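You operate a simulated robot arm through the tools that you are given. There is no shell and no other tool.

Carry out the task below with a simulated robot arm. There is one attempt and no reset: what you move stays moved.

## Task
Change the drive's brown filter pad for the white one and get the drive running again.
Fine: drive switch off first; brown pad into the teal tub; shut the drawer, switch on, press reset once.
Where things are to end (x, y in the base frame): white filter pad within 0.03 m of [0.86, 0.31].

The check looks at the end state, three seconds after you hand in, the way a careful person would. Anything else that was tipped, shoved, dropped, spilled or broken makes it a failure.

## Robot
A 7-joint arm with a two-finger parallel gripper, fixed in place. Base frame: the origin is on the floor under the middle of its stand, x ahead of it, y to its left, z up. Lengths are in m, angles in rad, forces in N, time in s.
With the tool pointing down near the work surface it reaches from about 0.34 to 0.86 m from the base axis. Its first joint turns from -2.496 to 2.496 rad. Payload 3 kg.
The tool frame sits at the grasp point between the pads (the TCP): z along the fingers, y along the line on which they close. The tips reach 0.03 m beyond it. Largest opening 0.094 m; finger width 0.028, thickness 0.01; the body of the gripper, 0.05 by 0.096 m, starts 0.055 m behind the TCP.
Orientation is that of the tool frame in the base frame, as a unit quaternion [w, x, y, z]. With the fingers straight down and closing along the base's y, the tool's x points along the base's -x, its y along +y and its z along -z.

## Interface
- The arm moves only by the tool servo_tool. Its argument "motion" is a list of rows, each an object (a shift or turn left out is 0, a gripper value left out holds the last) with "dp": the shift along the base's x, y, z in units of 500 mm (1.0 is 500 mm), a list of three; "angular": the turn, a rotation vector about the base's x, y, z in units of 90 degrees (1.0 is 90 degrees), a list of three; "gripper": the opening in per cent of the stroke, from 0 (shut) to 100 (fully open). In form: [{"dp": [dx, dy, dz], "angular": [ax, ay, az], "gripper": gripper}, ...]. A call has 1 to 20 rows; each row is the pose to reach, as a shift and turn from the pose commanded when the call began. A call with a number of a shift or a turn outside -1 to 1 is refused whole. Each row takes 0.2 s and may step no farther than 0.05 m and 0.15 rad from the row before; otherwise, or with a gripper value out of range, the whole call is refused. A pose out of reach is approached as far as the arm can. The call stops where the force on the tool passes 50 N (or 10 N more than at its start, if that is more) or the arm is blocked; 0.2 s more then pass. Each finger travels about 0.072 m/s and halts on what it meets, pressing with about 42 N; the grip force reading is that of the motor and also rises with nothing between the fingers. The clock runs only during rows and for 0.2 s after the last one: add rows that repeat a pose to give the fingers time. It gives the time, the measured TCP pose, the force on the tool (base axes), the opening and the grip force at its end, in the units of the frame above (readings bear some noise), with the torque about the TCP (base axes, N m) and any sound that the robot's microphone picked up.
- Cameras (640 x 400 px; columns grow to the right, rows downward): "scene" is fixed at [0.0502, 0.4999, 1.2645]; the picture's right is [-0.27, -0.96, 0.00], its down [-0.49, 0.14, -0.86] and it looks along [0.83, -0.23, -0.50] (base axes); focal length 361 px, centre (320, 200). "wrist" rides on the gripper at [0.076, 0.014, -0.102] in the tool frame; the picture's right is [-0.18, 0.98, 0.00], its down [-0.75, -0.14, -0.64] and it looks along [-0.63, -0.12, 0.77] (tool axes); focal length 243 px, centre (320, 200). There is no depth. A picture from a camera that has moved, and an enlarged one, comes with that camera's place and axes in the base frame and with its lens.
- snapshot(camera): a new picture of that camera. No time passes.
- enlarge(camera, box): a new picture of the part [left, top, right, bottom] of that camera's present view, enlarged. No time passes.
- finish_job(): hands the job in; it is judged then, once.

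Nothing tells you positions but the pictures and the camera data. Unless the task says otherwise, let go and move clear before handing in.

The tools are called after "Request:" by a JSON object that holds its "name" and its "arguments". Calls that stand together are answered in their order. servo_tool: Moves the arm, as the interface text tells. Its arguments: {"type":"object","properties":{"motion":{"type":"array"}},"required":["motion"]} The other tools are called the same way: snapshot (camera) takes a picture; enlarge (camera, box) takes an enlarged picture of a part of a camera's view; finish_job () hands the job in.

At the start:

```text
time: 0.0
ee_pos: [0.5929, 0.0633, 1.044]
tool_rot: [0.0, 0.0, 1.0, 0.0]
contact_force: [-0.1, 0.4, -0.2]
moment: [-0.01, -0.02, -0.02]
width: 0.094
gripper_force: 0.1
```

scene: 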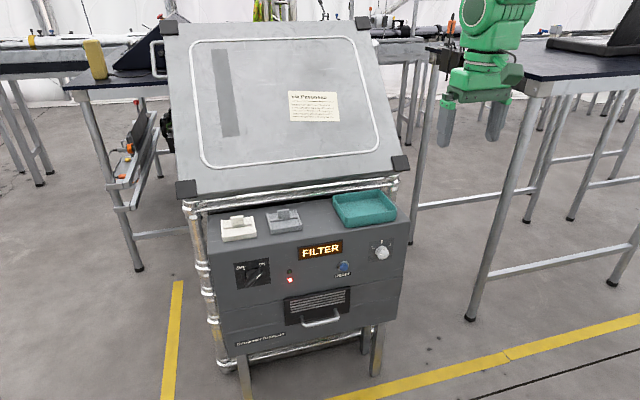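
wrist: 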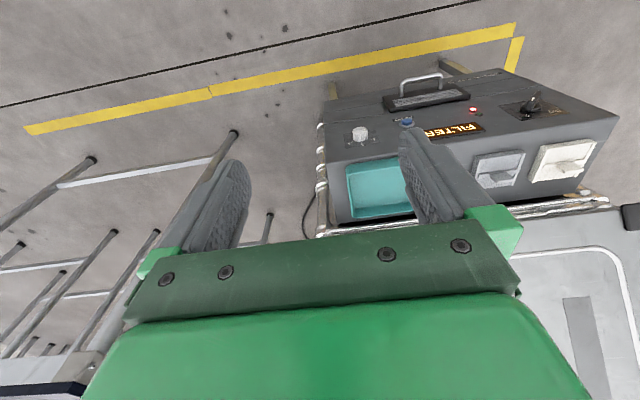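

I see a gray cabinet with a drive panel (rotary switch, red lamp, FILTER display, blue reset button, knob, a drawer with a handle), and on top two pads (white and grey) and a teal tub. I'll look closer before moving.

Request:
{"name": "enlarge", "arguments": {"camera": "scene", "box": [200, 180, 420, 318]}}

Request:
{"name": "enlarge", "arguments": {"camera": "scene", "box": [210, 240, 310, 302]}}

Request:
{"name": "enlarge", "arguments": {"camera": "scene", "box": [270, 270, 400, 350]}}

Request:
{"name": "enlarge", "arguments": {"camera": "wrist", "box": [310, 60, 640, 266]}}

Request:
{"name": "enlarge", "arguments": {"camera": "scene", "box": [270, 80, 360, 136]}}

```text
2.90 times, centred on (310, 249) of scene
camera zoom: at [0.0502, 0.4999, 1.2645], right [-0.27, -0.96, 0.0], down [-0.49, 0.14, -0.86], along [0.83, -0.23, -0.5], focal length 1047 px, centre (349, 58)
```

zoom: 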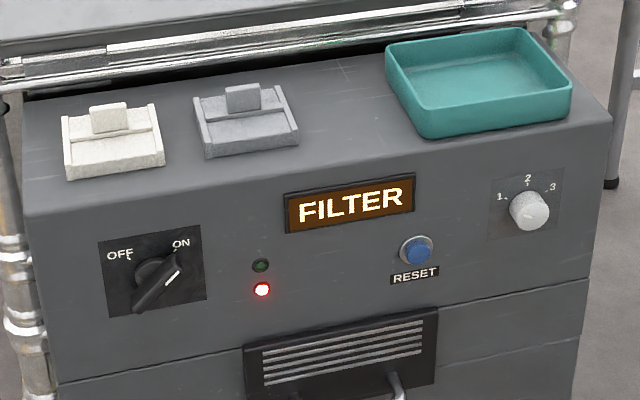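

```text
6.40 times, centred on (260, 271) of scene
camera zoom: at [0.0502, 0.4999, 1.2645], right [-0.27, -0.96, 0.0], down [-0.49, 0.14, -0.86], along [0.83, -0.23, -0.5], focal length 2311 px, centre (704, -254)
```

zoom: 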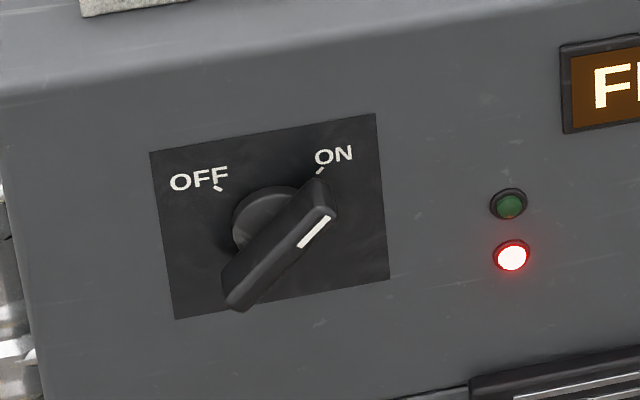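

```text
4.92 times, centred on (335, 310) of scene
camera zoom: at [0.0502, 0.4999, 1.2645], right [-0.27, -0.96, 0.0], down [-0.49, 0.14, -0.86], along [0.83, -0.23, -0.5], focal length 1778 px, centre (246, -342)
```

zoom: 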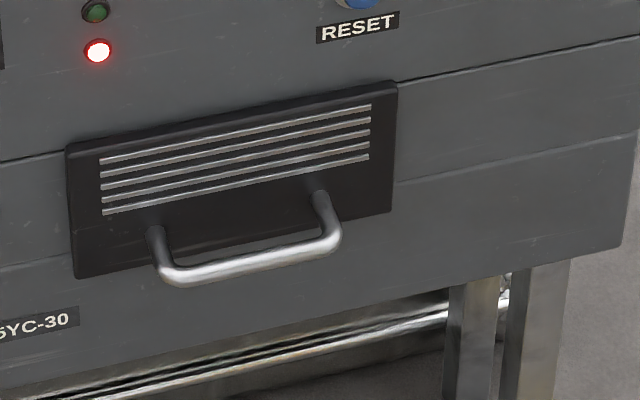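

```text
1.94 times, centred on (475, 163) of wrist
camera zoom: at [0.5167, 0.0781, 1.1464], right [0.18, 0.98, 0.0], down [0.75, -0.14, 0.64], along [0.63, -0.12, -0.77], focal length 470 px, centre (19, 272)
```

zoom: 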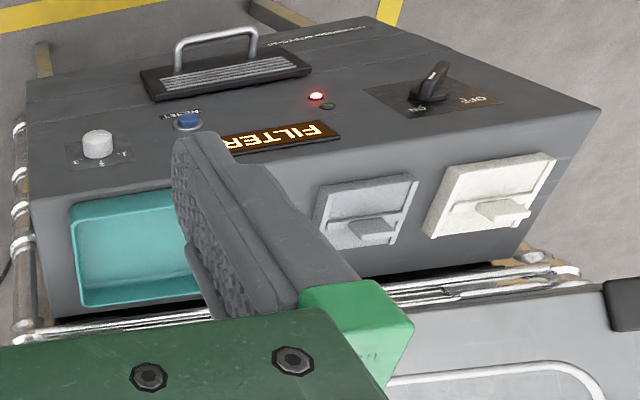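

```text
7.11 times, centred on (315, 108) of scene
camera zoom: at [0.0502, 0.4999, 1.2645], right [-0.27, -0.96, 0.0], down [-0.49, 0.14, -0.86], along [0.83, -0.23, -0.5], focal length 2568 px, centre (356, 854)
```

zoom: 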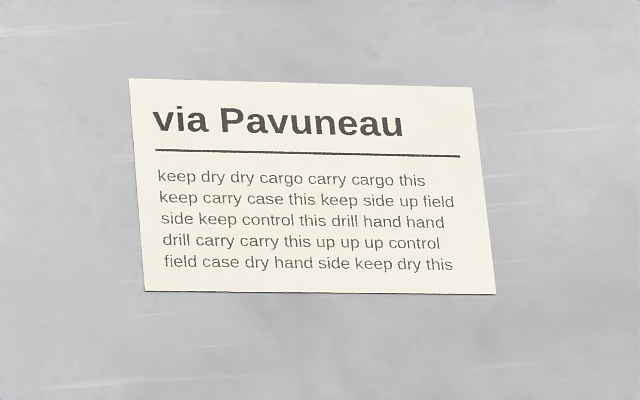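

The red lamp triangulates to about (0.77, 0.38, 0.59) and the reset button to about (0.77, 0.23, 0.60), so the drive's front face is near x≈0.775 and faces the robot. The loose tilted plate begins near x≈0.95, z≈0.8. I'll move the wrist camera over the drive for closer looks.

Request:
{"name": "servo_tool", "arguments": {"motion": [{"dp": [-0.014, 0.079, -0.03]}, {"dp": [-0.04, 0.158, -0.06]}, {"dp": [-0.06, 0.237, -0.09]}, {"dp": [-0.08, 0.316, -0.12]}, {"dp": [-0.1, 0.395, -0.16]}, {"dp": [-0.12, 0.474, -0.19]}]}}

Request:
{"name": "snapshot", "arguments": {"camera": "wrist"}}

Request:
{"name": "snapshot", "arguments": {"camera": "scene"}}

```text
time: 1.4
ee_pos: [0.5315, 0.2973, 0.9486]
tool_rot: [0.0, 0.001, 1.0, 0.0]
contact_force: [1.0, -0.6, 0.3]
moment: [0.01, -0.02, 0.05]
width: 0.0939
gripper_force: 0.1
```

```text
taken
camera wrist: at [0.4557, 0.3124, 1.0507], right [0.19, 0.98, 0.0], down [0.75, -0.14, 0.64], along [0.63, -0.12, -0.77], focal length 243 px, centre (320, 200)
```

wrist: 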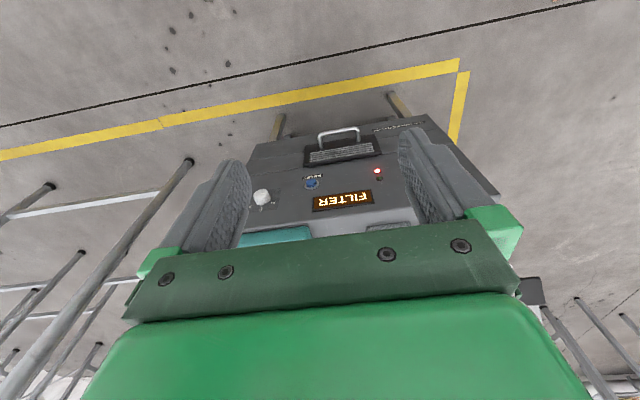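

```text
taken
```

scene: 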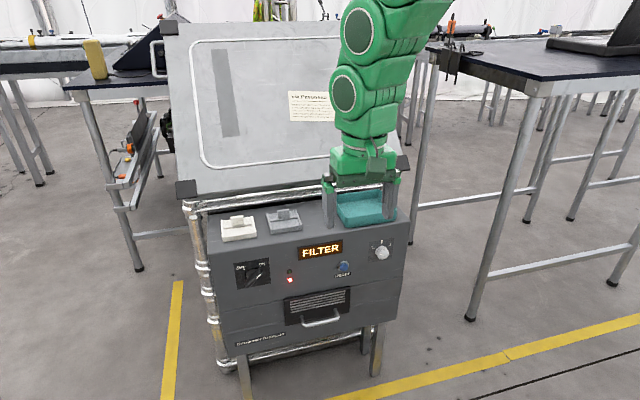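

The wrist view shows the panel between the fingers. I'll enlarge it for measurement.

Request:
{"name": "enlarge", "arguments": {"camera": "wrist", "box": [240, 90, 440, 215]}}

Request:
{"name": "enlarge", "arguments": {"camera": "scene", "box": [205, 195, 325, 270]}}

Request:
{"name": "enlarge", "arguments": {"camera": "scene", "box": [200, 260, 420, 398]}}

```text
3.20 times, centred on (340, 152) of wrist
camera zoom: at [0.4557, 0.3124, 1.0507], right [0.19, 0.98, 0.0], down [0.75, -0.14, 0.64], along [0.63, -0.12, -0.77], focal length 776 px, centre (256, 352)
```

zoom: 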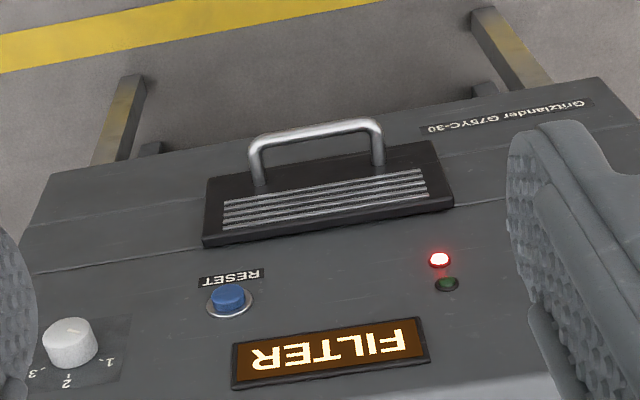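

```text
5.33 times, centred on (265, 232) of scene
camera zoom: at [0.0502, 0.4999, 1.2645], right [-0.27, -0.96, 0.0], down [-0.49, 0.14, -0.86], along [0.83, -0.23, -0.5], focal length 1926 px, centre (613, 27)
```

zoom: 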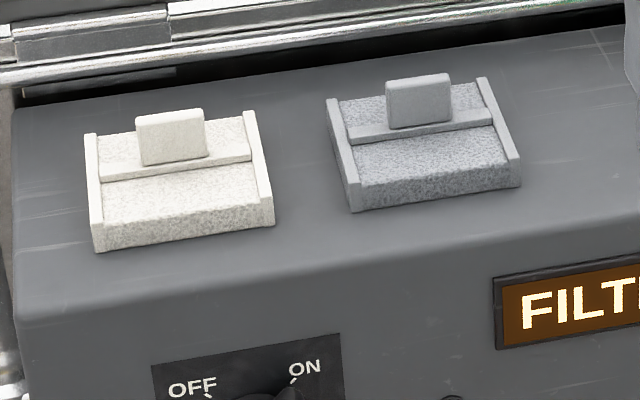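

```text
2.90 times, centred on (310, 329) of scene
camera zoom: at [0.0502, 0.4999, 1.2645], right [-0.27, -0.96, 0.0], down [-0.49, 0.14, -0.86], along [0.83, -0.23, -0.5], focal length 1047 px, centre (349, -174)
```

zoom: 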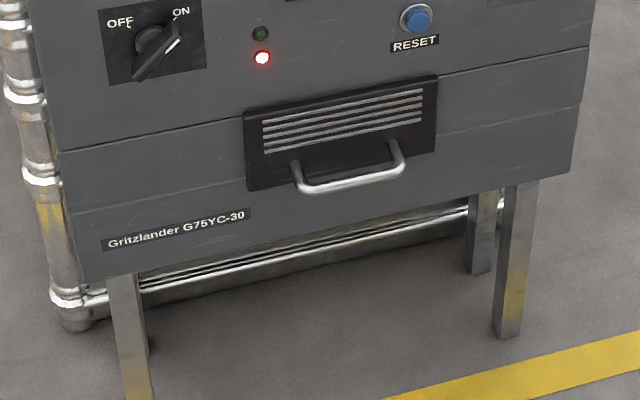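

Key estimates so far:
- **Front face:** x≈0.776, square to the base.
- **Drawer:** black front spans y≈0.21–0.40, z≈0.42–0.53, with the handle bar near (0.71, 0.31, 0.48).
- **White pad:** about (0.87, 0.495) on top of the drive, z≈0.71.
- **Teal tub:** about (0.85, 0.15).

The switch has to be worked from the front, so I'll back off and tilt the gripper to point forward, which also gives me a view.

Request:
{"name": "servo_tool", "arguments": {"motion": [{"dp": [-0.03, 0.04, -0.02], "angular": [0, -0.09, 0]}, {"dp": [-0.06, 0.08, -0.06], "angular": [0, -0.18, 0]}, {"dp": [-0.09, 0.12, -0.1], "angular": [0, -0.27, 0]}, {"dp": [-0.12, 0.16, -0.15], "angular": [0, -0.36, 0]}, {"dp": [-0.12, 0.2, -0.2], "angular": [0, -0.45, 0]}, {"dp": [-0.12, 0.24, -0.26], "angular": [0, -0.5, 0]}, {"dp": [-0.12, 0.28, -0.32], "angular": [0, -0.5, 0]}]}}

Request:
{"name": "snapshot", "arguments": {"camera": "wrist"}}

Request:
{"name": "snapshot", "arguments": {"camera": "scene"}}

```text
time: 3.0
ee_pos: [0.4719, 0.4402, 0.7885]
tool_rot: [0.383, 0.0, 0.924, 0.0]
contact_force: [0.8, -0.7, 0.4]
moment: [-0.02, 0.0, 0.02]
width: 0.0939
gripper_force: 0.0
```

```text
taken
camera wrist: at [0.3468, 0.4551, 0.8065], right [0.13, 0.98, 0.13], down [0.08, -0.14, 0.99], along [0.99, -0.12, -0.1], focal length 243 px, centre (320, 200)
```

wrist: 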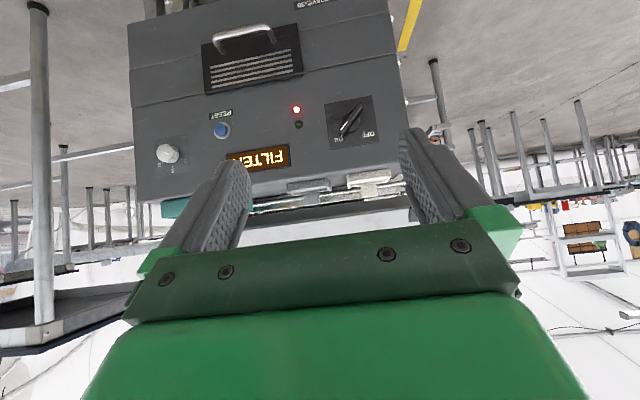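

```text
taken
```

scene: 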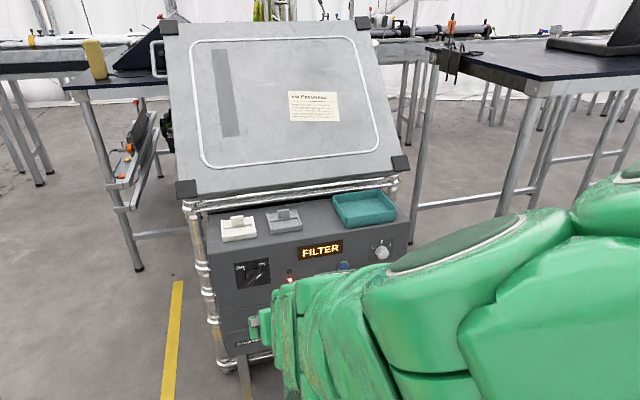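

The forward-looking wrist view (upside down) now shows the whole panel. I'll enlarge the switch, drawer and buttons to measure them.

Request:
{"name": "enlarge", "arguments": {"camera": "wrist", "box": [280, 85, 400, 160]}}

Request:
{"name": "enlarge", "arguments": {"camera": "wrist", "box": [180, 10, 340, 110]}}

Request:
{"name": "enlarge", "arguments": {"camera": "wrist", "box": [130, 90, 430, 277]}}

```text
5.33 times, centred on (340, 122) of wrist
camera zoom: at [0.3468, 0.4551, 0.8065], right [0.13, 0.98, 0.13], down [0.08, -0.14, 0.99], along [0.99, -0.12, -0.1], focal length 1294 px, centre (213, 613)
```

zoom: 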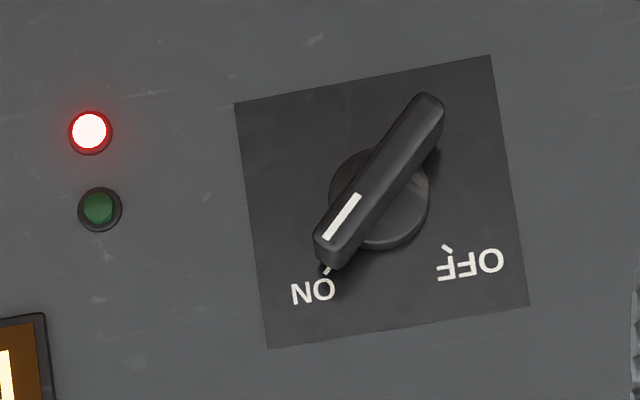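

```text
4.00 times, centred on (260, 60) of wrist
camera zoom: at [0.3468, 0.4551, 0.8065], right [0.13, 0.98, 0.13], down [0.08, -0.14, 0.99], along [0.99, -0.12, -0.1], focal length 970 px, centre (560, 760)
```

zoom: 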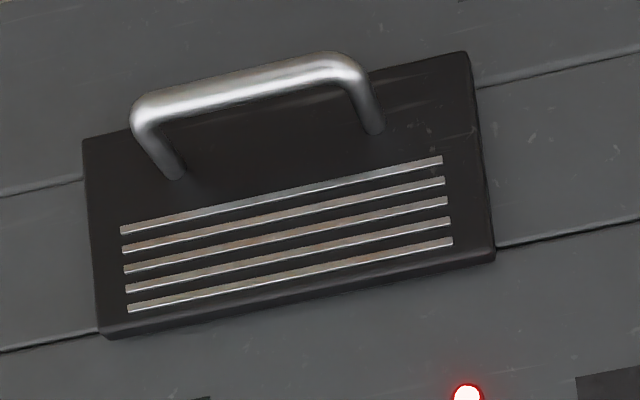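

```text
2.13 times, centred on (280, 184) of wrist
camera zoom: at [0.3468, 0.4551, 0.8065], right [0.13, 0.98, 0.13], down [0.08, -0.14, 0.99], along [0.99, -0.12, -0.1], focal length 518 px, centre (405, 235)
```

zoom: 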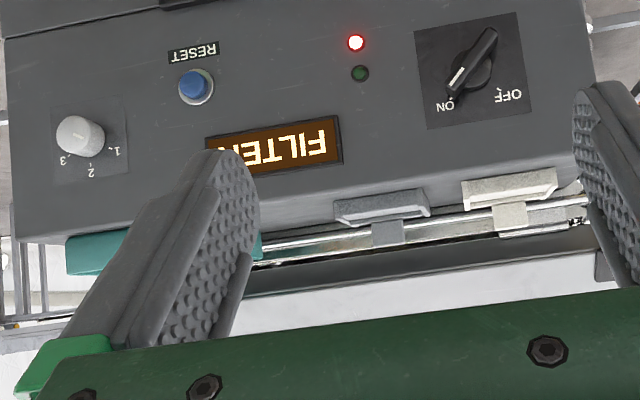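

The knob axis comes out at about (y 0.477, z 0.637), with the bar about 63 mm long and its front at x≈0.752. It points to ON, about 45° toward −y. I'll bring the gripper horizontal in front of it.

Request:
{"name": "servo_tool", "arguments": {"motion": [{"dp": [0.03, 0.01, -0.04], "angular": [0, -0.08, 0], "gripper": 60}, {"dp": [0.06, 0.02, -0.09], "angular": [0, -0.16, 0], "gripper": 60}, {"dp": [0.09, 0.03, -0.14], "angular": [0, -0.24, 0], "gripper": 60}, {"dp": [0.12, 0.045, -0.19], "angular": [0, -0.32, 0], "gripper": 60}, {"dp": [0.16, 0.06, -0.24], "angular": [0, -0.4, 0], "gripper": 60}, {"dp": [0.2, 0.074, -0.304], "angular": [0, -0.46, 0], "gripper": 60}, {"dp": [0.2, 0.074, -0.304], "angular": [0, -0.5, 0], "gripper": 60}]}}

Request:
{"name": "snapshot", "arguments": {"camera": "wrist"}}

Request:
{"name": "snapshot", "arguments": {"camera": "scene"}}

```text
time: 4.6
ee_pos: [0.5723, 0.4766, 0.6377]
tool_rot: [0.708, 0.0, 0.706, 0.0]
contact_force: [-0.3, -0.3, 0.1]
moment: [0.0, -0.01, 0.01]
width: 0.0567
gripper_force: 0.1
out of reach, approached as far as the arm can: row 1
```

```text
taken
camera wrist: at [0.4702, 0.4923, 0.561], right [0.0, 0.98, 0.18], down [-0.64, -0.14, 0.75], along [0.77, -0.12, 0.63], focal length 243 px, centre (320, 200)
```

wrist: 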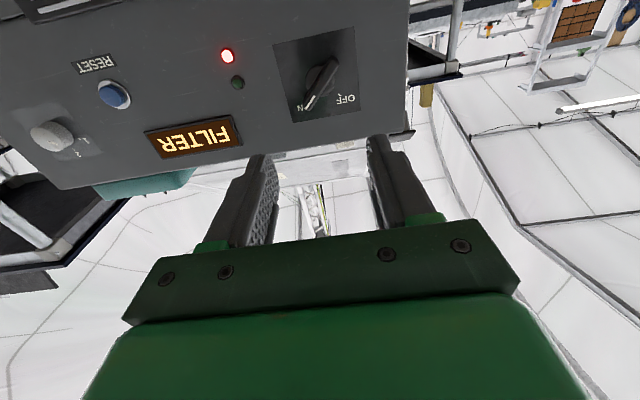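

```text
taken
```

scene: 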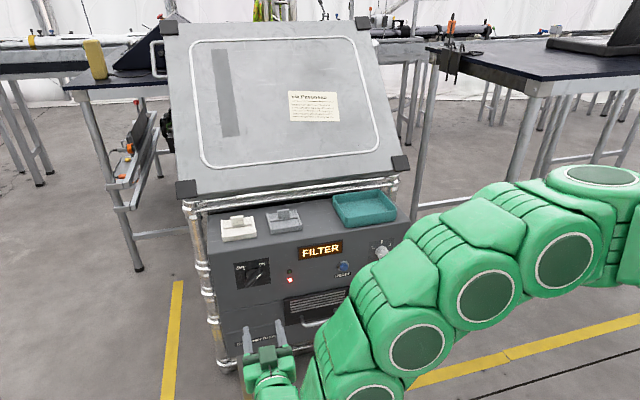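

The pose is reached, level with the knob. I'll zoom in to refine the knob axis before rolling the gripper.

Request:
{"name": "enlarge", "arguments": {"camera": "wrist", "box": [240, 10, 400, 110]}}

Request:
{"name": "enlarge", "arguments": {"camera": "wrist", "box": [160, 10, 440, 185]}}

```text
4.00 times, centred on (320, 60) of wrist
camera zoom: at [0.4702, 0.4923, 0.561], right [0.0, 0.98, 0.18], down [-0.64, -0.14, 0.75], along [0.77, -0.12, 0.63], focal length 970 px, centre (320, 760)
```

zoom: 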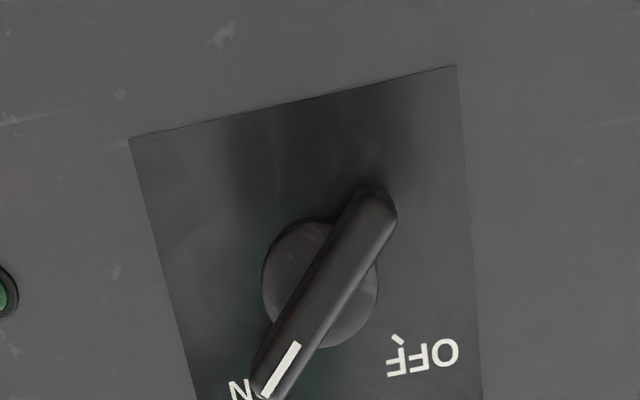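

```text
2.29 times, centred on (300, 98) of wrist
camera zoom: at [0.4702, 0.4923, 0.561], right [0.0, 0.98, 0.18], down [-0.64, -0.14, 0.75], along [0.77, -0.12, 0.63], focal length 555 px, centre (366, 434)
```

zoom: 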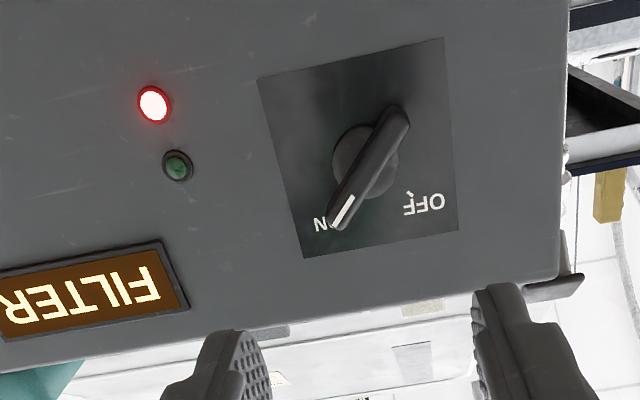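

The knob axis refines to (y 0.478, z 0.635), with the bar at about 45°. I'll roll the gripper +45° about x so the fingers straddle the bar, then move forward.

Request:
{"name": "servo_tool", "arguments": {"motion": [{"dp": [0.0, 0, 0], "angular": [0.09, 0, 0]}, {"dp": [0.0, 0, 0], "angular": [0.18, 0, 0]}, {"dp": [0.02, 0.001, -0.002], "angular": [0.27, 0, 0]}, {"dp": [0.04, 0.002, -0.004], "angular": [0.36, 0, 0]}, {"dp": [0.08, 0.002, -0.004], "angular": [0.45, 0, 0]}, {"dp": [0.12, 0.002, -0.004], "angular": [0.5, 0, 0]}, {"dp": [0.16, 0.002, -0.004], "angular": [0.5, 0, 0]}, {"dp": [0.2, 0.002, -0.004], "angular": [0.5, 0, 0]}]}}

Request:
{"name": "snapshot", "arguments": {"camera": "wrist"}}

Request:
{"name": "snapshot", "arguments": {"camera": "scene"}}

```text
time: 6.4
ee_pos: [0.6733, 0.5325, 0.6944]
tool_rot: [0.657, 0.257, 0.67, 0.23]
contact_force: [0.0, 0.8, 1.2]
moment: [0.04, 0.02, -0.03]
width: 0.0565
gripper_force: 0.1
out of reach, approached as far as the arm can: row 2, 3, 4, 5, 6, 7, 8
```

```text
taken
camera wrist: at [0.5723, 0.5964, 0.6481], right [0.04, 0.63, 0.78], down [-0.65, -0.58, 0.5], along [0.76, -0.52, 0.38], focal length 243 px, centre (320, 200)
```

wrist: 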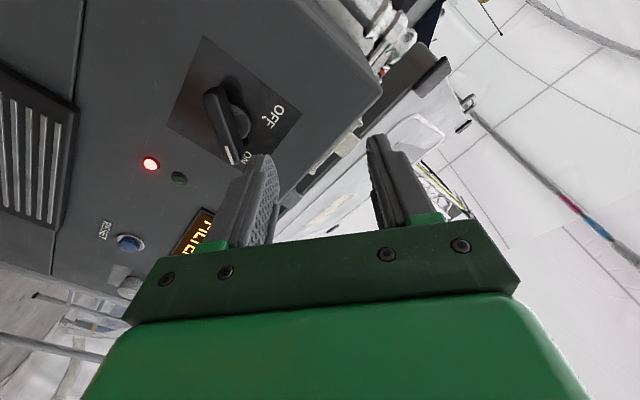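

```text
taken
```

scene: 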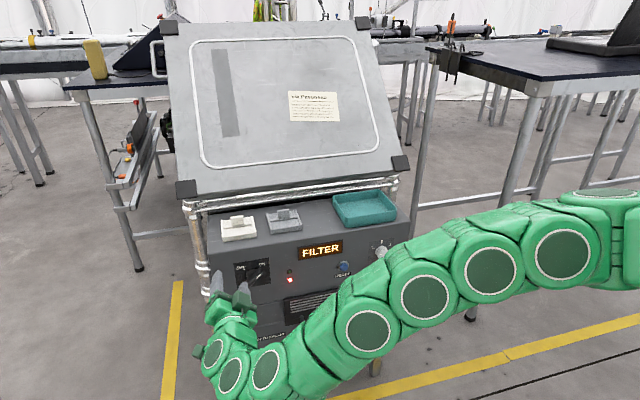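

Rolling +45° hit a joint limit, and the arm drifted without touching anything. I'll undo that and push the bar's pointer end sideways with closed fingers at roll 0 instead.

Request:
{"name": "servo_tool", "arguments": {"motion": [{"dp": [-0.04, 0, 0], "angular": [-0.05, 0, 0]}, {"dp": [-0.08, 0, 0], "angular": [-0.14, 0, 0]}, {"dp": [-0.12, 0, 0], "angular": [-0.23, 0, 0]}, {"dp": [-0.16, 0, 0], "angular": [-0.32, 0, 0]}, {"dp": [-0.2, 0, 0], "angular": [-0.41, 0, 0]}, {"dp": [-0.2, -0.002, 0.004], "angular": [-0.5, 0, 0]}, {"dp": [-0.2, -0.002, 0.004], "angular": [-0.5, 0, 0]}]}}

Request:
{"name": "snapshot", "arguments": {"camera": "scene"}}

```text
time: 8.0
ee_pos: [0.5753, 0.5274, 0.6961]
tool_rot: [0.706, -0.016, 0.707, -0.044]
contact_force: [-0.4, -0.5, -0.6]
moment: [0.02, -0.03, 0.0]
width: 0.0563
gripper_force: 0.0
```

```text
taken
```

scene: 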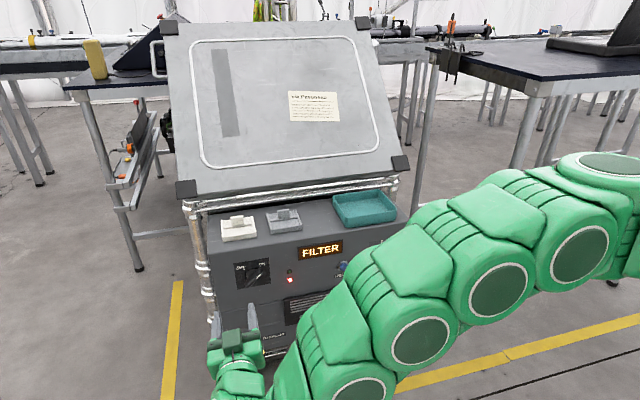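

The commanded pose follows the reached one, so I'll correct the small orientation error, close the fingers, and line up to the −y side of the bar's upper end.

Request:
{"name": "servo_tool", "arguments": {"motion": [{"dp": [0.0, -0.05, -0.01], "angular": [0.02, 0, 0.01], "gripper": 0}, {"dp": [0.01, -0.1, -0.03], "angular": [0.04, 0, 0.02], "gripper": 0}, {"dp": [0.03, -0.16, -0.05], "angular": [0.054, -0.001, 0.025], "gripper": 0}, {"dp": [0.05, -0.215, -0.07], "angular": [0.054, -0.001, 0.025], "gripper": 0}, {"dp": [0.05, -0.215, -0.07], "angular": [0.054, -0.001, 0.025], "gripper": 0}]}}

Request:
{"name": "snapshot", "arguments": {"camera": "wrist"}}

Request:
{"name": "snapshot", "arguments": {"camera": "scene"}}

```text
time: 9.2
ee_pos: [0.6008, 0.4193, 0.6589]
tool_rot: [0.707, 0.002, 0.707, 0.0]
contact_force: [0.3, -0.9, 0.1]
moment: [-0.01, -0.01, 0.05]
width: 0.0001
gripper_force: 32.5
```

```text
taken
camera wrist: at [0.4985, 0.435, 0.5833], right [0.0, 0.98, 0.19], down [-0.64, -0.14, 0.75], along [0.77, -0.12, 0.63], focal length 243 px, centre (320, 200)
```

wrist: 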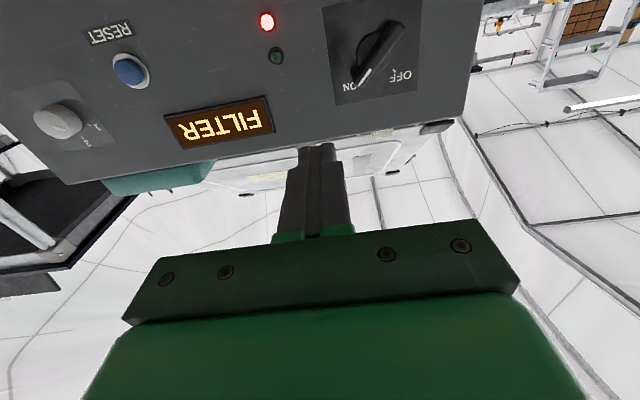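

```text
taken
```

scene: 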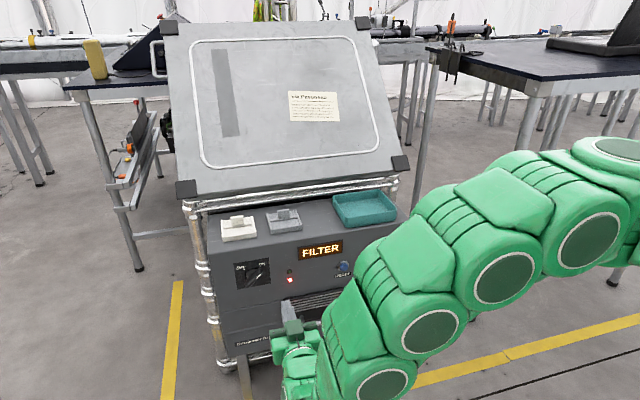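

Fingers are closed and the gripper is level to the −y side of the knob. I'll advance so the tips overlap the bar's depth but stop short of the panel.

Request:
{"name": "servo_tool", "arguments": {"motion": [{"dp": [0.08, 0, 0.004]}, {"dp": [0.16, 0, 0.004]}, {"dp": [0.22, 0, 0.004]}, {"dp": [0.262, 0, 0.004]}, {"dp": [0.262, 0, 0.004]}]}}

Request:
{"name": "snapshot", "arguments": {"camera": "wrist"}}

Request:
{"name": "enlarge", "arguments": {"camera": "scene", "box": [200, 230, 340, 318]}}

```text
time: 10.4
ee_pos: [0.7329, 0.4206, 0.6626]
tool_rot: [0.707, 0.002, 0.707, 0.001]
contact_force: [0.3, -0.5, -0.6]
moment: [-0.02, 0.02, 0.01]
width: 0.0
gripper_force: 33.1
```

```text
taken
camera wrist: at [0.6308, 0.4365, 0.5857], right [0.0, 0.98, 0.19], down [-0.64, -0.14, 0.75], along [0.77, -0.12, 0.63], focal length 243 px, centre (320, 200)
```

wrist: 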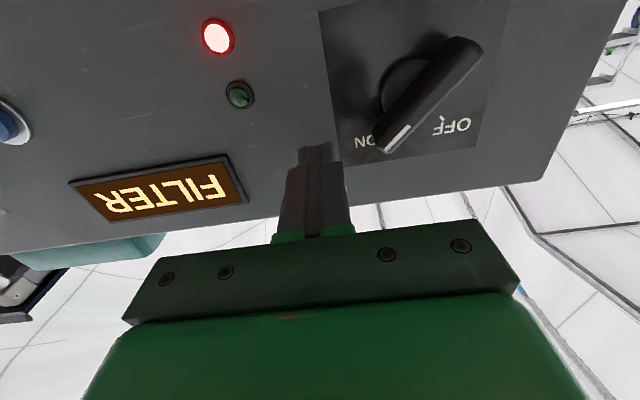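

```text
4.55 times, centred on (270, 274) of scene
camera zoom: at [0.0502, 0.4999, 1.2645], right [-0.27, -0.96, 0.0], down [-0.49, 0.14, -0.86], along [0.83, -0.23, -0.5], focal length 1641 px, centre (547, -136)
```

zoom: 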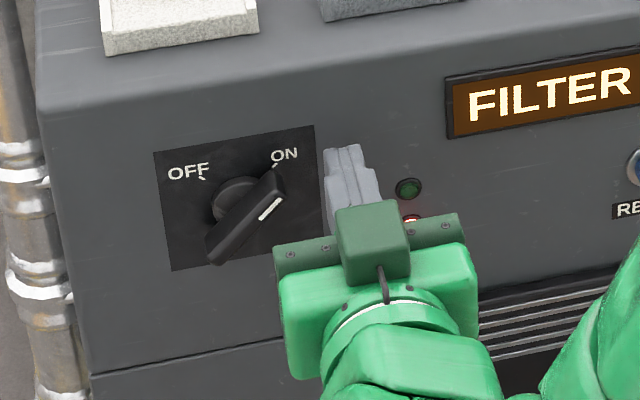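

The closed fingers sit just right of the bar's ON end. I'll drop 5 mm and sweep toward +y to push the pointer end over to OFF.

Request:
{"name": "servo_tool", "arguments": {"motion": [{"dp": [0, 0, -0.01]}, {"dp": [0, 0.02, -0.01]}, {"dp": [0, 0.035, -0.01]}, {"dp": [0, 0.05, -0.01]}, {"dp": [0, 0.065, -0.01]}, {"dp": [0, 0.08, -0.01]}, {"dp": [0, 0.09, -0.01]}, {"dp": [0, 0.096, -0.01]}, {"dp": [0, 0.096, -0.01]}]}}

Request:
{"name": "snapshot", "arguments": {"camera": "wrist"}}

Request:
{"name": "enlarge", "arguments": {"camera": "scene", "box": [200, 230, 340, 318]}}

```text
time: 12.4
ee_pos: [0.7309, 0.4672, 0.6575]
tool_rot: [0.707, 0.001, 0.708, -0.001]
contact_force: [-1.8, 0.3, 2.5]
moment: [0.01, -0.04, -0.01]
width: 0.0
gripper_force: 33.2
```

```text
taken
camera wrist: at [0.6287, 0.4835, 0.5816], right [0.0, 0.98, 0.19], down [-0.64, -0.14, 0.75], along [0.77, -0.12, 0.63], focal length 243 px, centre (320, 200)
```

wrist: 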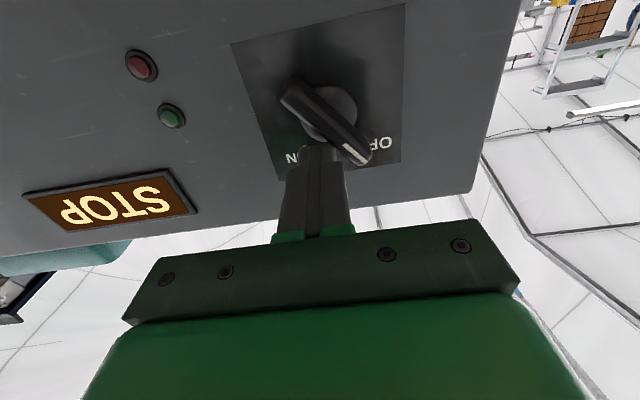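

```text
4.55 times, centred on (270, 274) of scene
camera zoom: at [0.0502, 0.4999, 1.2645], right [-0.27, -0.96, 0.0], down [-0.49, 0.14, -0.86], along [0.83, -0.23, -0.5], focal length 1641 px, centre (547, -136)
```

zoom: 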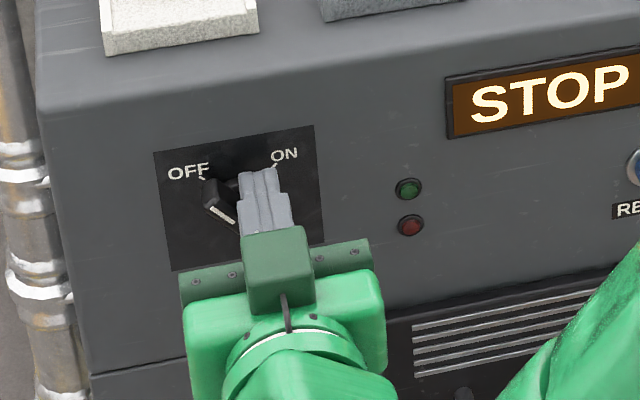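

The display now reads STOP, the red lamp is out and the pointer is at OFF. Next I'll back away, then pitch and roll the gripper so the fingers can straddle the drawer handle, which I place near (0.727, 0.310, 0.455).

Request:
{"name": "servo_tool", "arguments": {"motion": [{"dp": [0, -0.02, 0]}, {"dp": [-0.06, -0.03, 0]}, {"dp": [-0.14, -0.04, 0]}, {"dp": [-0.22, -0.05, 0]}, {"dp": [-0.3, -0.08, 0.0], "angular": [0, 0.08, 0]}, {"dp": [-0.34, -0.12, 0.0], "angular": [0, 0.16, 0]}, {"dp": [-0.36, -0.16, 0.0], "angular": [0, 0.24, 0]}, {"dp": [-0.36, -0.2, 0.0], "angular": [0, 0.32, 0]}, {"dp": [-0.36, -0.24, 0.0], "angular": [0, 0.41, 0]}, {"dp": [-0.36, -0.28, 0.0], "angular": [0, 0.5, 0]}, {"dp": [-0.36, -0.28, 0.0], "angular": [0, 0.5, 0]}]}}

Request:
{"name": "enlarge", "arguments": {"camera": "scene", "box": [200, 230, 340, 318]}}

Request:
{"name": "snapshot", "arguments": {"camera": "wrist"}}

```text
time: 14.8
ee_pos: [0.5737, 0.3779, 0.66]
tool_rot: [0.379, 0.006, 0.925, -0.017]
contact_force: [0.1, -0.2, 0.6]
moment: [0.0, -0.01, 0.03]
width: 0.0003
gripper_force: 32.7
out of reach, approached as far as the arm can: row 5, 6, 7, 8, 9, 10, 11
```

```text
4.55 times, centred on (270, 274) of scene
camera zoom: at [0.0502, 0.4999, 1.2645], right [-0.27, -0.96, 0.0], down [-0.49, 0.14, -0.86], along [0.83, -0.23, -0.5], focal length 1641 px, centre (547, -136)
```

zoom: 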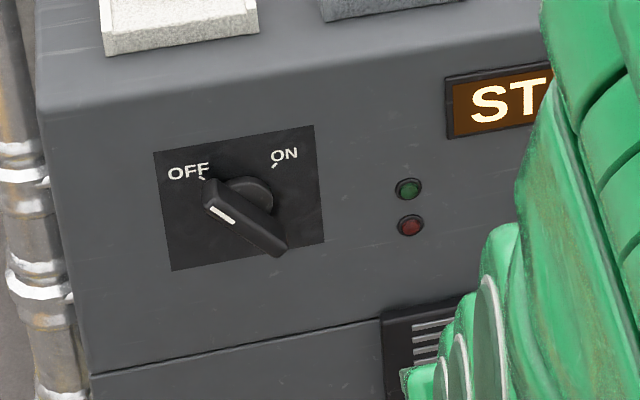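

```text
taken
camera wrist: at [0.4488, 0.3963, 0.6803], right [0.16, 0.98, 0.1], down [0.09, -0.12, 0.99], along [0.98, -0.14, -0.1], focal length 243 px, centre (320, 200)
```

wrist: 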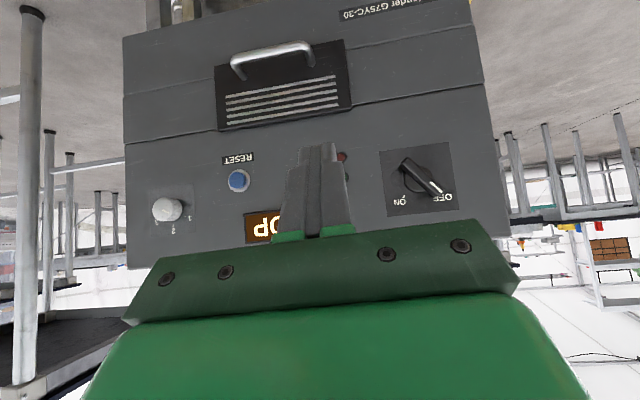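

The switch is cleanly at OFF. The arm folded awkwardly on the way out, so I'll lift to a roomier pose before rolling for the handle.

Request:
{"name": "servo_tool", "arguments": {"motion": [{"dp": [-0.02, -0.04, 0.08]}, {"dp": [-0.04, -0.08, 0.16]}, {"dp": [-0.06, -0.12, 0.24], "angular": [0, 0.04, 0]}, {"dp": [-0.08, -0.16, 0.32], "angular": [0, 0.08, 0]}, {"dp": [-0.1, -0.2, 0.38], "angular": [0, 0.12, 0]}, {"dp": [-0.1, -0.24, 0.42], "angular": [0, 0.12, 0]}, {"dp": [-0.1, -0.24, 0.42], "angular": [0, 0.12, 0]}]}}

Request:
{"name": "snapshot", "arguments": {"camera": "scene"}}

```text
time: 16.4
ee_pos: [0.5211, 0.2552, 0.8701]
tool_rot: [0.294, 0.002, 0.956, 0.0]
contact_force: [-0.2, 0.6, -0.3]
moment: [0.01, 0.01, 0.0]
width: 0.0
gripper_force: 33.1
out of reach, approached as far as the arm can: row 1, 2, 3
```

```text
taken
```

scene: 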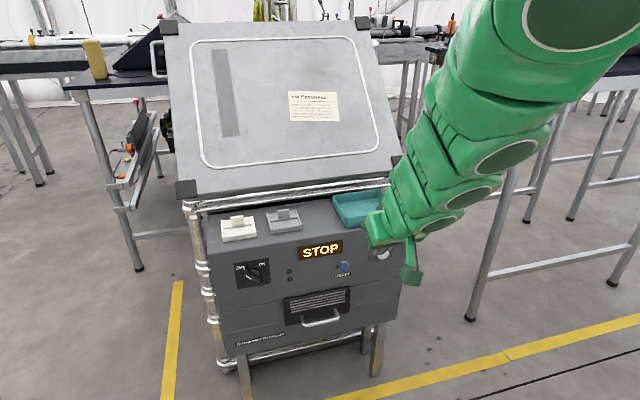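

The arm is now in a healthier elbow-up posture. I'll roll 90° about the tool axis here, so the fingers close in the vertical plane, and check it's reachable.

Request:
{"name": "servo_tool", "arguments": {"motion": [{"angular": [-0.051, 0, 0.075], "gripper": 45}, {"angular": [-0.102, 0, 0.15], "gripper": 45}, {"angular": [-0.153, 0, 0.226], "gripper": 45}, {"angular": [-0.204, 0, 0.301], "gripper": 45}, {"angular": [-0.255, 0, 0.376], "gripper": 45}, {"angular": [-0.307, 0, 0.451], "gripper": 45}, {"angular": [-0.358, 0, 0.526], "gripper": 45}, {"angular": [-0.409, 0, 0.601], "gripper": 45}, {"angular": [-0.46, 0, 0.677], "gripper": 45}, {"angular": [-0.511, 0, 0.752], "gripper": 45}, {"angular": [-0.562, 0, 0.827], "gripper": 45}]}}

Request:
{"name": "snapshot", "arguments": {"camera": "wrist"}}

Request:
{"name": "snapshot", "arguments": {"camera": "scene"}}

```text
time: 18.8
ee_pos: [0.523, 0.2577, 0.869]
tool_rot: [0.208, -0.676, 0.676, -0.208]
contact_force: [-0.3, 0.4, 0.3]
moment: [-0.03, 0.01, 0.01]
width: 0.0424
gripper_force: 0.0
```

```text
taken
camera wrist: at [0.4541, 0.1823, 0.9458], right [-0.81, 0.18, -0.55], down [-0.24, 0.75, 0.61], along [0.53, 0.63, -0.57], focal length 243 px, centre (320, 200)
```

wrist: 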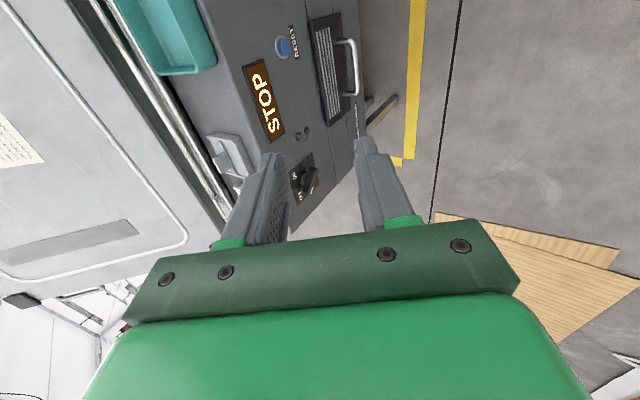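

```text
taken
```

scene: 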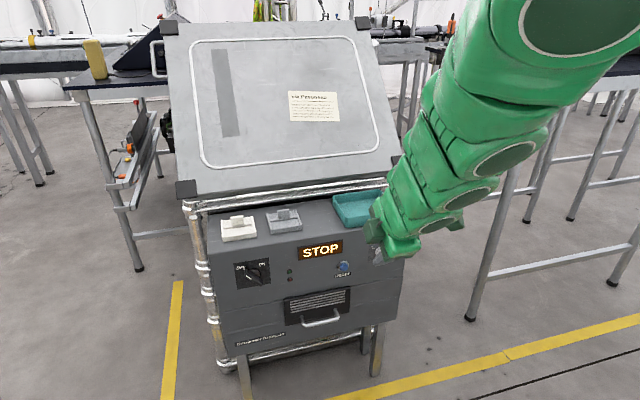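

The roll worked, and the handle position is confirmed from this view at about (0.729, 0.306, 0.455). I'll descend to a standoff point 10 cm back from it along a 45° approach.

Request:
{"name": "servo_tool", "arguments": {"motion": [{"dp": [0.034, 0.013, -0.086], "angular": [0, -0.015, 0], "gripper": 45}, {"dp": [0.067, 0.026, -0.172], "angular": [0, -0.03, 0], "gripper": 45}, {"dp": [0.1, 0.039, -0.258], "angular": [0, -0.045, 0], "gripper": 45}, {"dp": [0.134, 0.052, -0.344], "angular": [0, -0.06, 0], "gripper": 45}, {"dp": [0.167, 0.065, -0.43], "angular": [0, -0.075, 0], "gripper": 45}, {"dp": [0.2, 0.078, -0.516], "angular": [0, -0.09, 0], "gripper": 45}, {"dp": [0.234, 0.091, -0.602], "angular": [0, -0.105, 0], "gripper": 45}, {"dp": [0.268, 0.104, -0.687], "angular": [0, -0.12, 0], "gripper": 45}, {"dp": [0.268, 0.104, -0.687], "angular": [0, -0.12, 0], "gripper": 45}]}}

Request:
{"name": "snapshot", "arguments": {"camera": "wrist"}}

Request:
{"name": "snapshot", "arguments": {"camera": "scene"}}

```text
time: 20.8
ee_pos: [0.66, 0.3109, 0.5265]
tool_rot: [0.271, -0.652, 0.654, -0.271]
contact_force: [0.1, 0.1, 0.1]
moment: [0.01, 0.0, -0.02]
width: 0.0425
gripper_force: 0.1
```

```text
taken
camera wrist: at [0.5778, 0.2357, 0.5879], right [-0.69, 0.19, -0.7], down [-0.35, 0.75, 0.55], along [0.63, 0.63, -0.46], focal length 243 px, centre (320, 200)
```

wrist: 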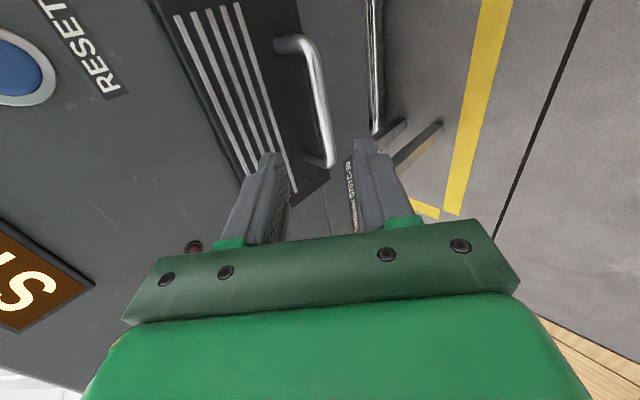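

```text
taken
```

scene: 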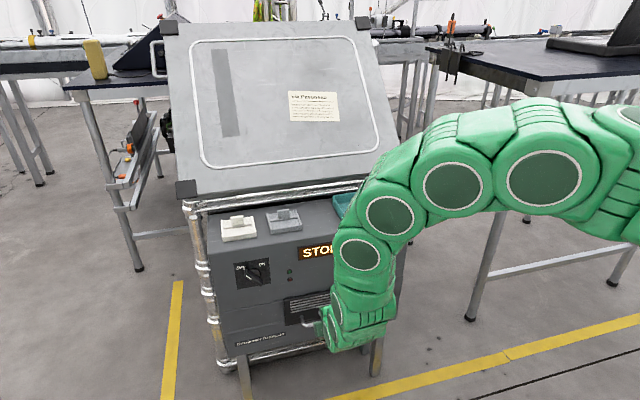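

The handle bar lies on the tool axis to within 2 mm, about 9.7 cm ahead. I'll move in along the axis to straddle it, then close.

Request:
{"name": "servo_tool", "arguments": {"motion": [{"dp": [0.03, 0, -0.03]}, {"dp": [0.06, 0, -0.06]}, {"dp": [0.09, 0, -0.09]}, {"dp": [0.11, 0, -0.11]}, {"dp": [0.122, 0, -0.122]}, {"dp": [0.122, 0, -0.122]}]}}

Request:
{"name": "snapshot", "arguments": {"camera": "wrist"}}

Request:
{"name": "enlarge", "arguments": {"camera": "scene", "box": [230, 260, 430, 385]}}

```text
time: 22.0
ee_pos: [0.7178, 0.3119, 0.4669]
tool_rot: [0.272, -0.652, 0.653, -0.271]
contact_force: [-28.2, -6.4, 25.5]
moment: [0.06, -1.14, -0.24]
width: 0.0417
gripper_force: 0.1
stopped in row 6: the force on the tool passed its limit at 92 N (the readings are from after the stop); the commanded pose is now the measured one
```

```text
taken
camera wrist: at [0.6359, 0.237, 0.5287], right [-0.69, 0.19, -0.7], down [-0.35, 0.75, 0.55], along [0.63, 0.63, -0.46], focal length 243 px, centre (320, 200)
```

wrist: 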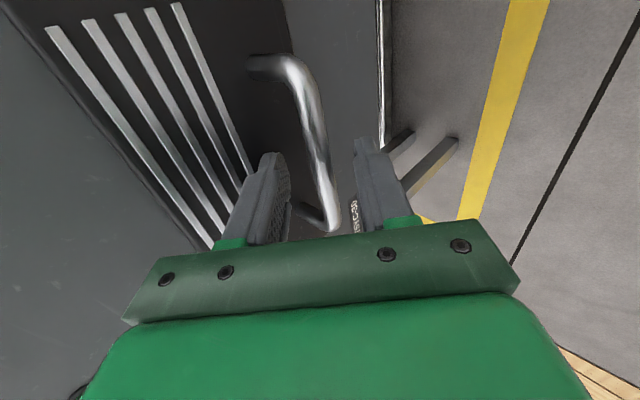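

```text
3.20 times, centred on (330, 322) of scene
camera zoom: at [0.0502, 0.4999, 1.2645], right [-0.27, -0.96, 0.0], down [-0.49, 0.14, -0.86], along [0.83, -0.23, -0.5], focal length 1155 px, centre (288, -192)
```

zoom: 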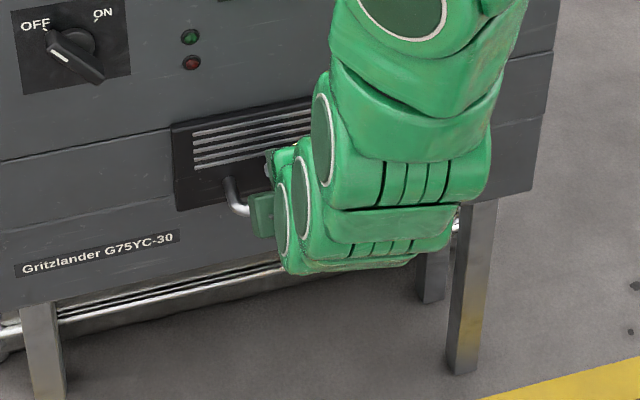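

The rear fingertip touched the drawer front, so that surface is at about x≈0.761. The bar is already between the fingers, so I'll back off 4 mm and close on it.

Request:
{"name": "servo_tool", "arguments": {"motion": [{"dp": [-0.006, 0, 0.006]}, {"dp": [-0.006, 0, 0.006], "gripper": 20}, {"dp": [-0.006, 0, 0.006], "gripper": 0}, {"dp": [-0.006, 0, 0.006], "gripper": 0}, {"dp": [-0.006, 0, 0.006], "gripper": 0}]}}

Request:
{"name": "snapshot", "arguments": {"camera": "wrist"}}

```text
time: 23.2
ee_pos: [0.7148, 0.3117, 0.4689]
tool_rot: [0.269, -0.653, 0.654, -0.271]
contact_force: [-7.3, 2.3, -17.9]
moment: [-0.52, 0.25, 0.87]
width: 0.0114
gripper_force: 44.8
```

```text
taken
camera wrist: at [0.6319, 0.2364, 0.5312], right [-0.69, 0.18, -0.7], down [-0.35, 0.75, 0.55], along [0.63, 0.63, -0.46], focal length 243 px, centre (320, 200)
```

wrist: 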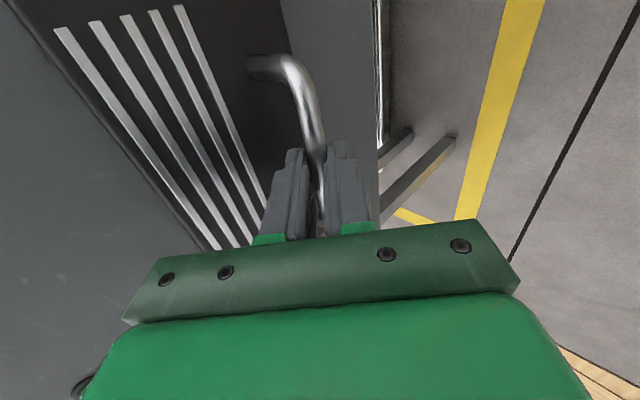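

The bar is gripped at 11.4 mm width. I'll pull the drawer straight out along −x, watching the force.

Request:
{"name": "servo_tool", "arguments": {"motion": [{"dp": [-0.02, 0, 0]}, {"dp": [-0.05, 0, 0]}, {"dp": [-0.08, 0, 0]}, {"dp": [-0.12, 0, 0]}, {"dp": [-0.16, 0, 0]}, {"dp": [-0.2, 0, 0]}, {"dp": [-0.24, 0, 0]}, {"dp": [-0.24, 0, 0]}]}}

Request:
{"name": "snapshot", "arguments": {"camera": "wrist"}}

Request:
{"name": "snapshot", "arguments": {"camera": "scene"}}

```text
time: 25.0
ee_pos: [0.5959, 0.3119, 0.4721]
tool_rot: [0.271, -0.653, 0.654, -0.271]
contact_force: [-0.4, -8.4, -42.1]
moment: [-0.85, 0.52, 0.58]
width: 0.0116
gripper_force: 44.9
```

```text
taken
camera wrist: at [0.5144, 0.2366, 0.5331], right [-0.69, 0.19, -0.7], down [-0.35, 0.75, 0.55], along [0.63, 0.63, -0.46], focal length 243 px, centre (320, 200)
```

wrist: 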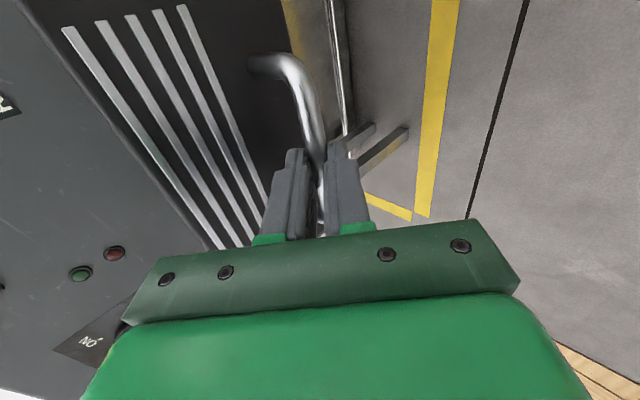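

```text
taken
```

scene: 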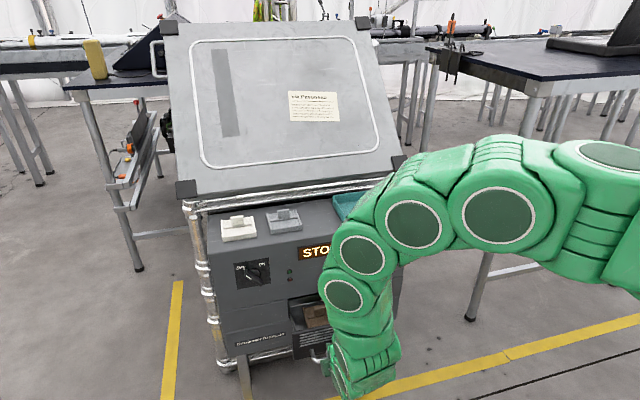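

The drawer is out about 12 cm and the brown pad is coming into view. I'll relax the upward strain on the handle and check how much of the drawer shows.

Request:
{"name": "servo_tool", "arguments": {"motion": [{"dp": [0, 0, -0.004]}, {"dp": [0, 0, -0.006]}, {"dp": [0, 0, -0.006]}]}}

Request:
{"name": "enlarge", "arguments": {"camera": "scene", "box": [230, 260, 430, 385]}}

```text
time: 25.8
ee_pos: [0.5969, 0.3131, 0.469]
tool_rot: [0.275, -0.652, 0.652, -0.272]
contact_force: [-0.2, -13.4, 47.7]
moment: [-1.23, -0.68, 0.56]
width: 0.012
gripper_force: 45.3
```

```text
3.20 times, centred on (330, 322) of scene
camera zoom: at [0.0502, 0.4999, 1.2645], right [-0.27, -0.96, 0.0], down [-0.49, 0.14, -0.86], along [0.83, -0.23, -0.5], focal length 1155 px, centre (288, -192)
```

zoom: 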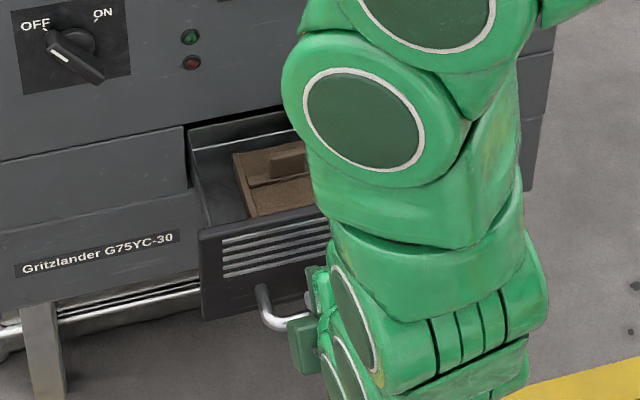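

The brown pad sits in the drawer with its tab up. I'll settle the height midway and pull a bit further for working room.

Request:
{"name": "servo_tool", "arguments": {"motion": [{"dp": [0, 0, 0.003]}, {"dp": [-0.03, 0, 0.003]}, {"dp": [-0.06, 0, 0.003]}, {"dp": [-0.09, 0, 0.003]}, {"dp": [-0.12, 0, 0.003]}, {"dp": [-0.12, 0, 0.003]}]}}

Request:
{"name": "enlarge", "arguments": {"camera": "scene", "box": [230, 260, 430, 385]}}

```text
time: 26.7
ee_pos: [0.565, 0.3128, 0.4695]
tool_rot: [0.277, -0.65, 0.653, -0.274]
contact_force: [8.7, -0.4, -5.2]
moment: [-0.83, -0.07, 1.1]
width: 0.0118
gripper_force: 44.8
stopped in row 4: the force on the tool passed its limit at 68 N (the readings are from after the stop); the commanded pose is now the measured one
```

```text
3.20 times, centred on (330, 322) of scene
camera zoom: at [0.0502, 0.4999, 1.2645], right [-0.27, -0.96, 0.0], down [-0.49, 0.14, -0.86], along [0.83, -0.23, -0.5], focal length 1155 px, centre (288, -192)
```

zoom: 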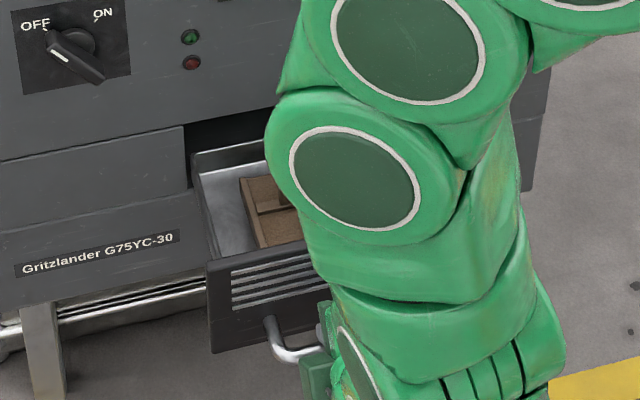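

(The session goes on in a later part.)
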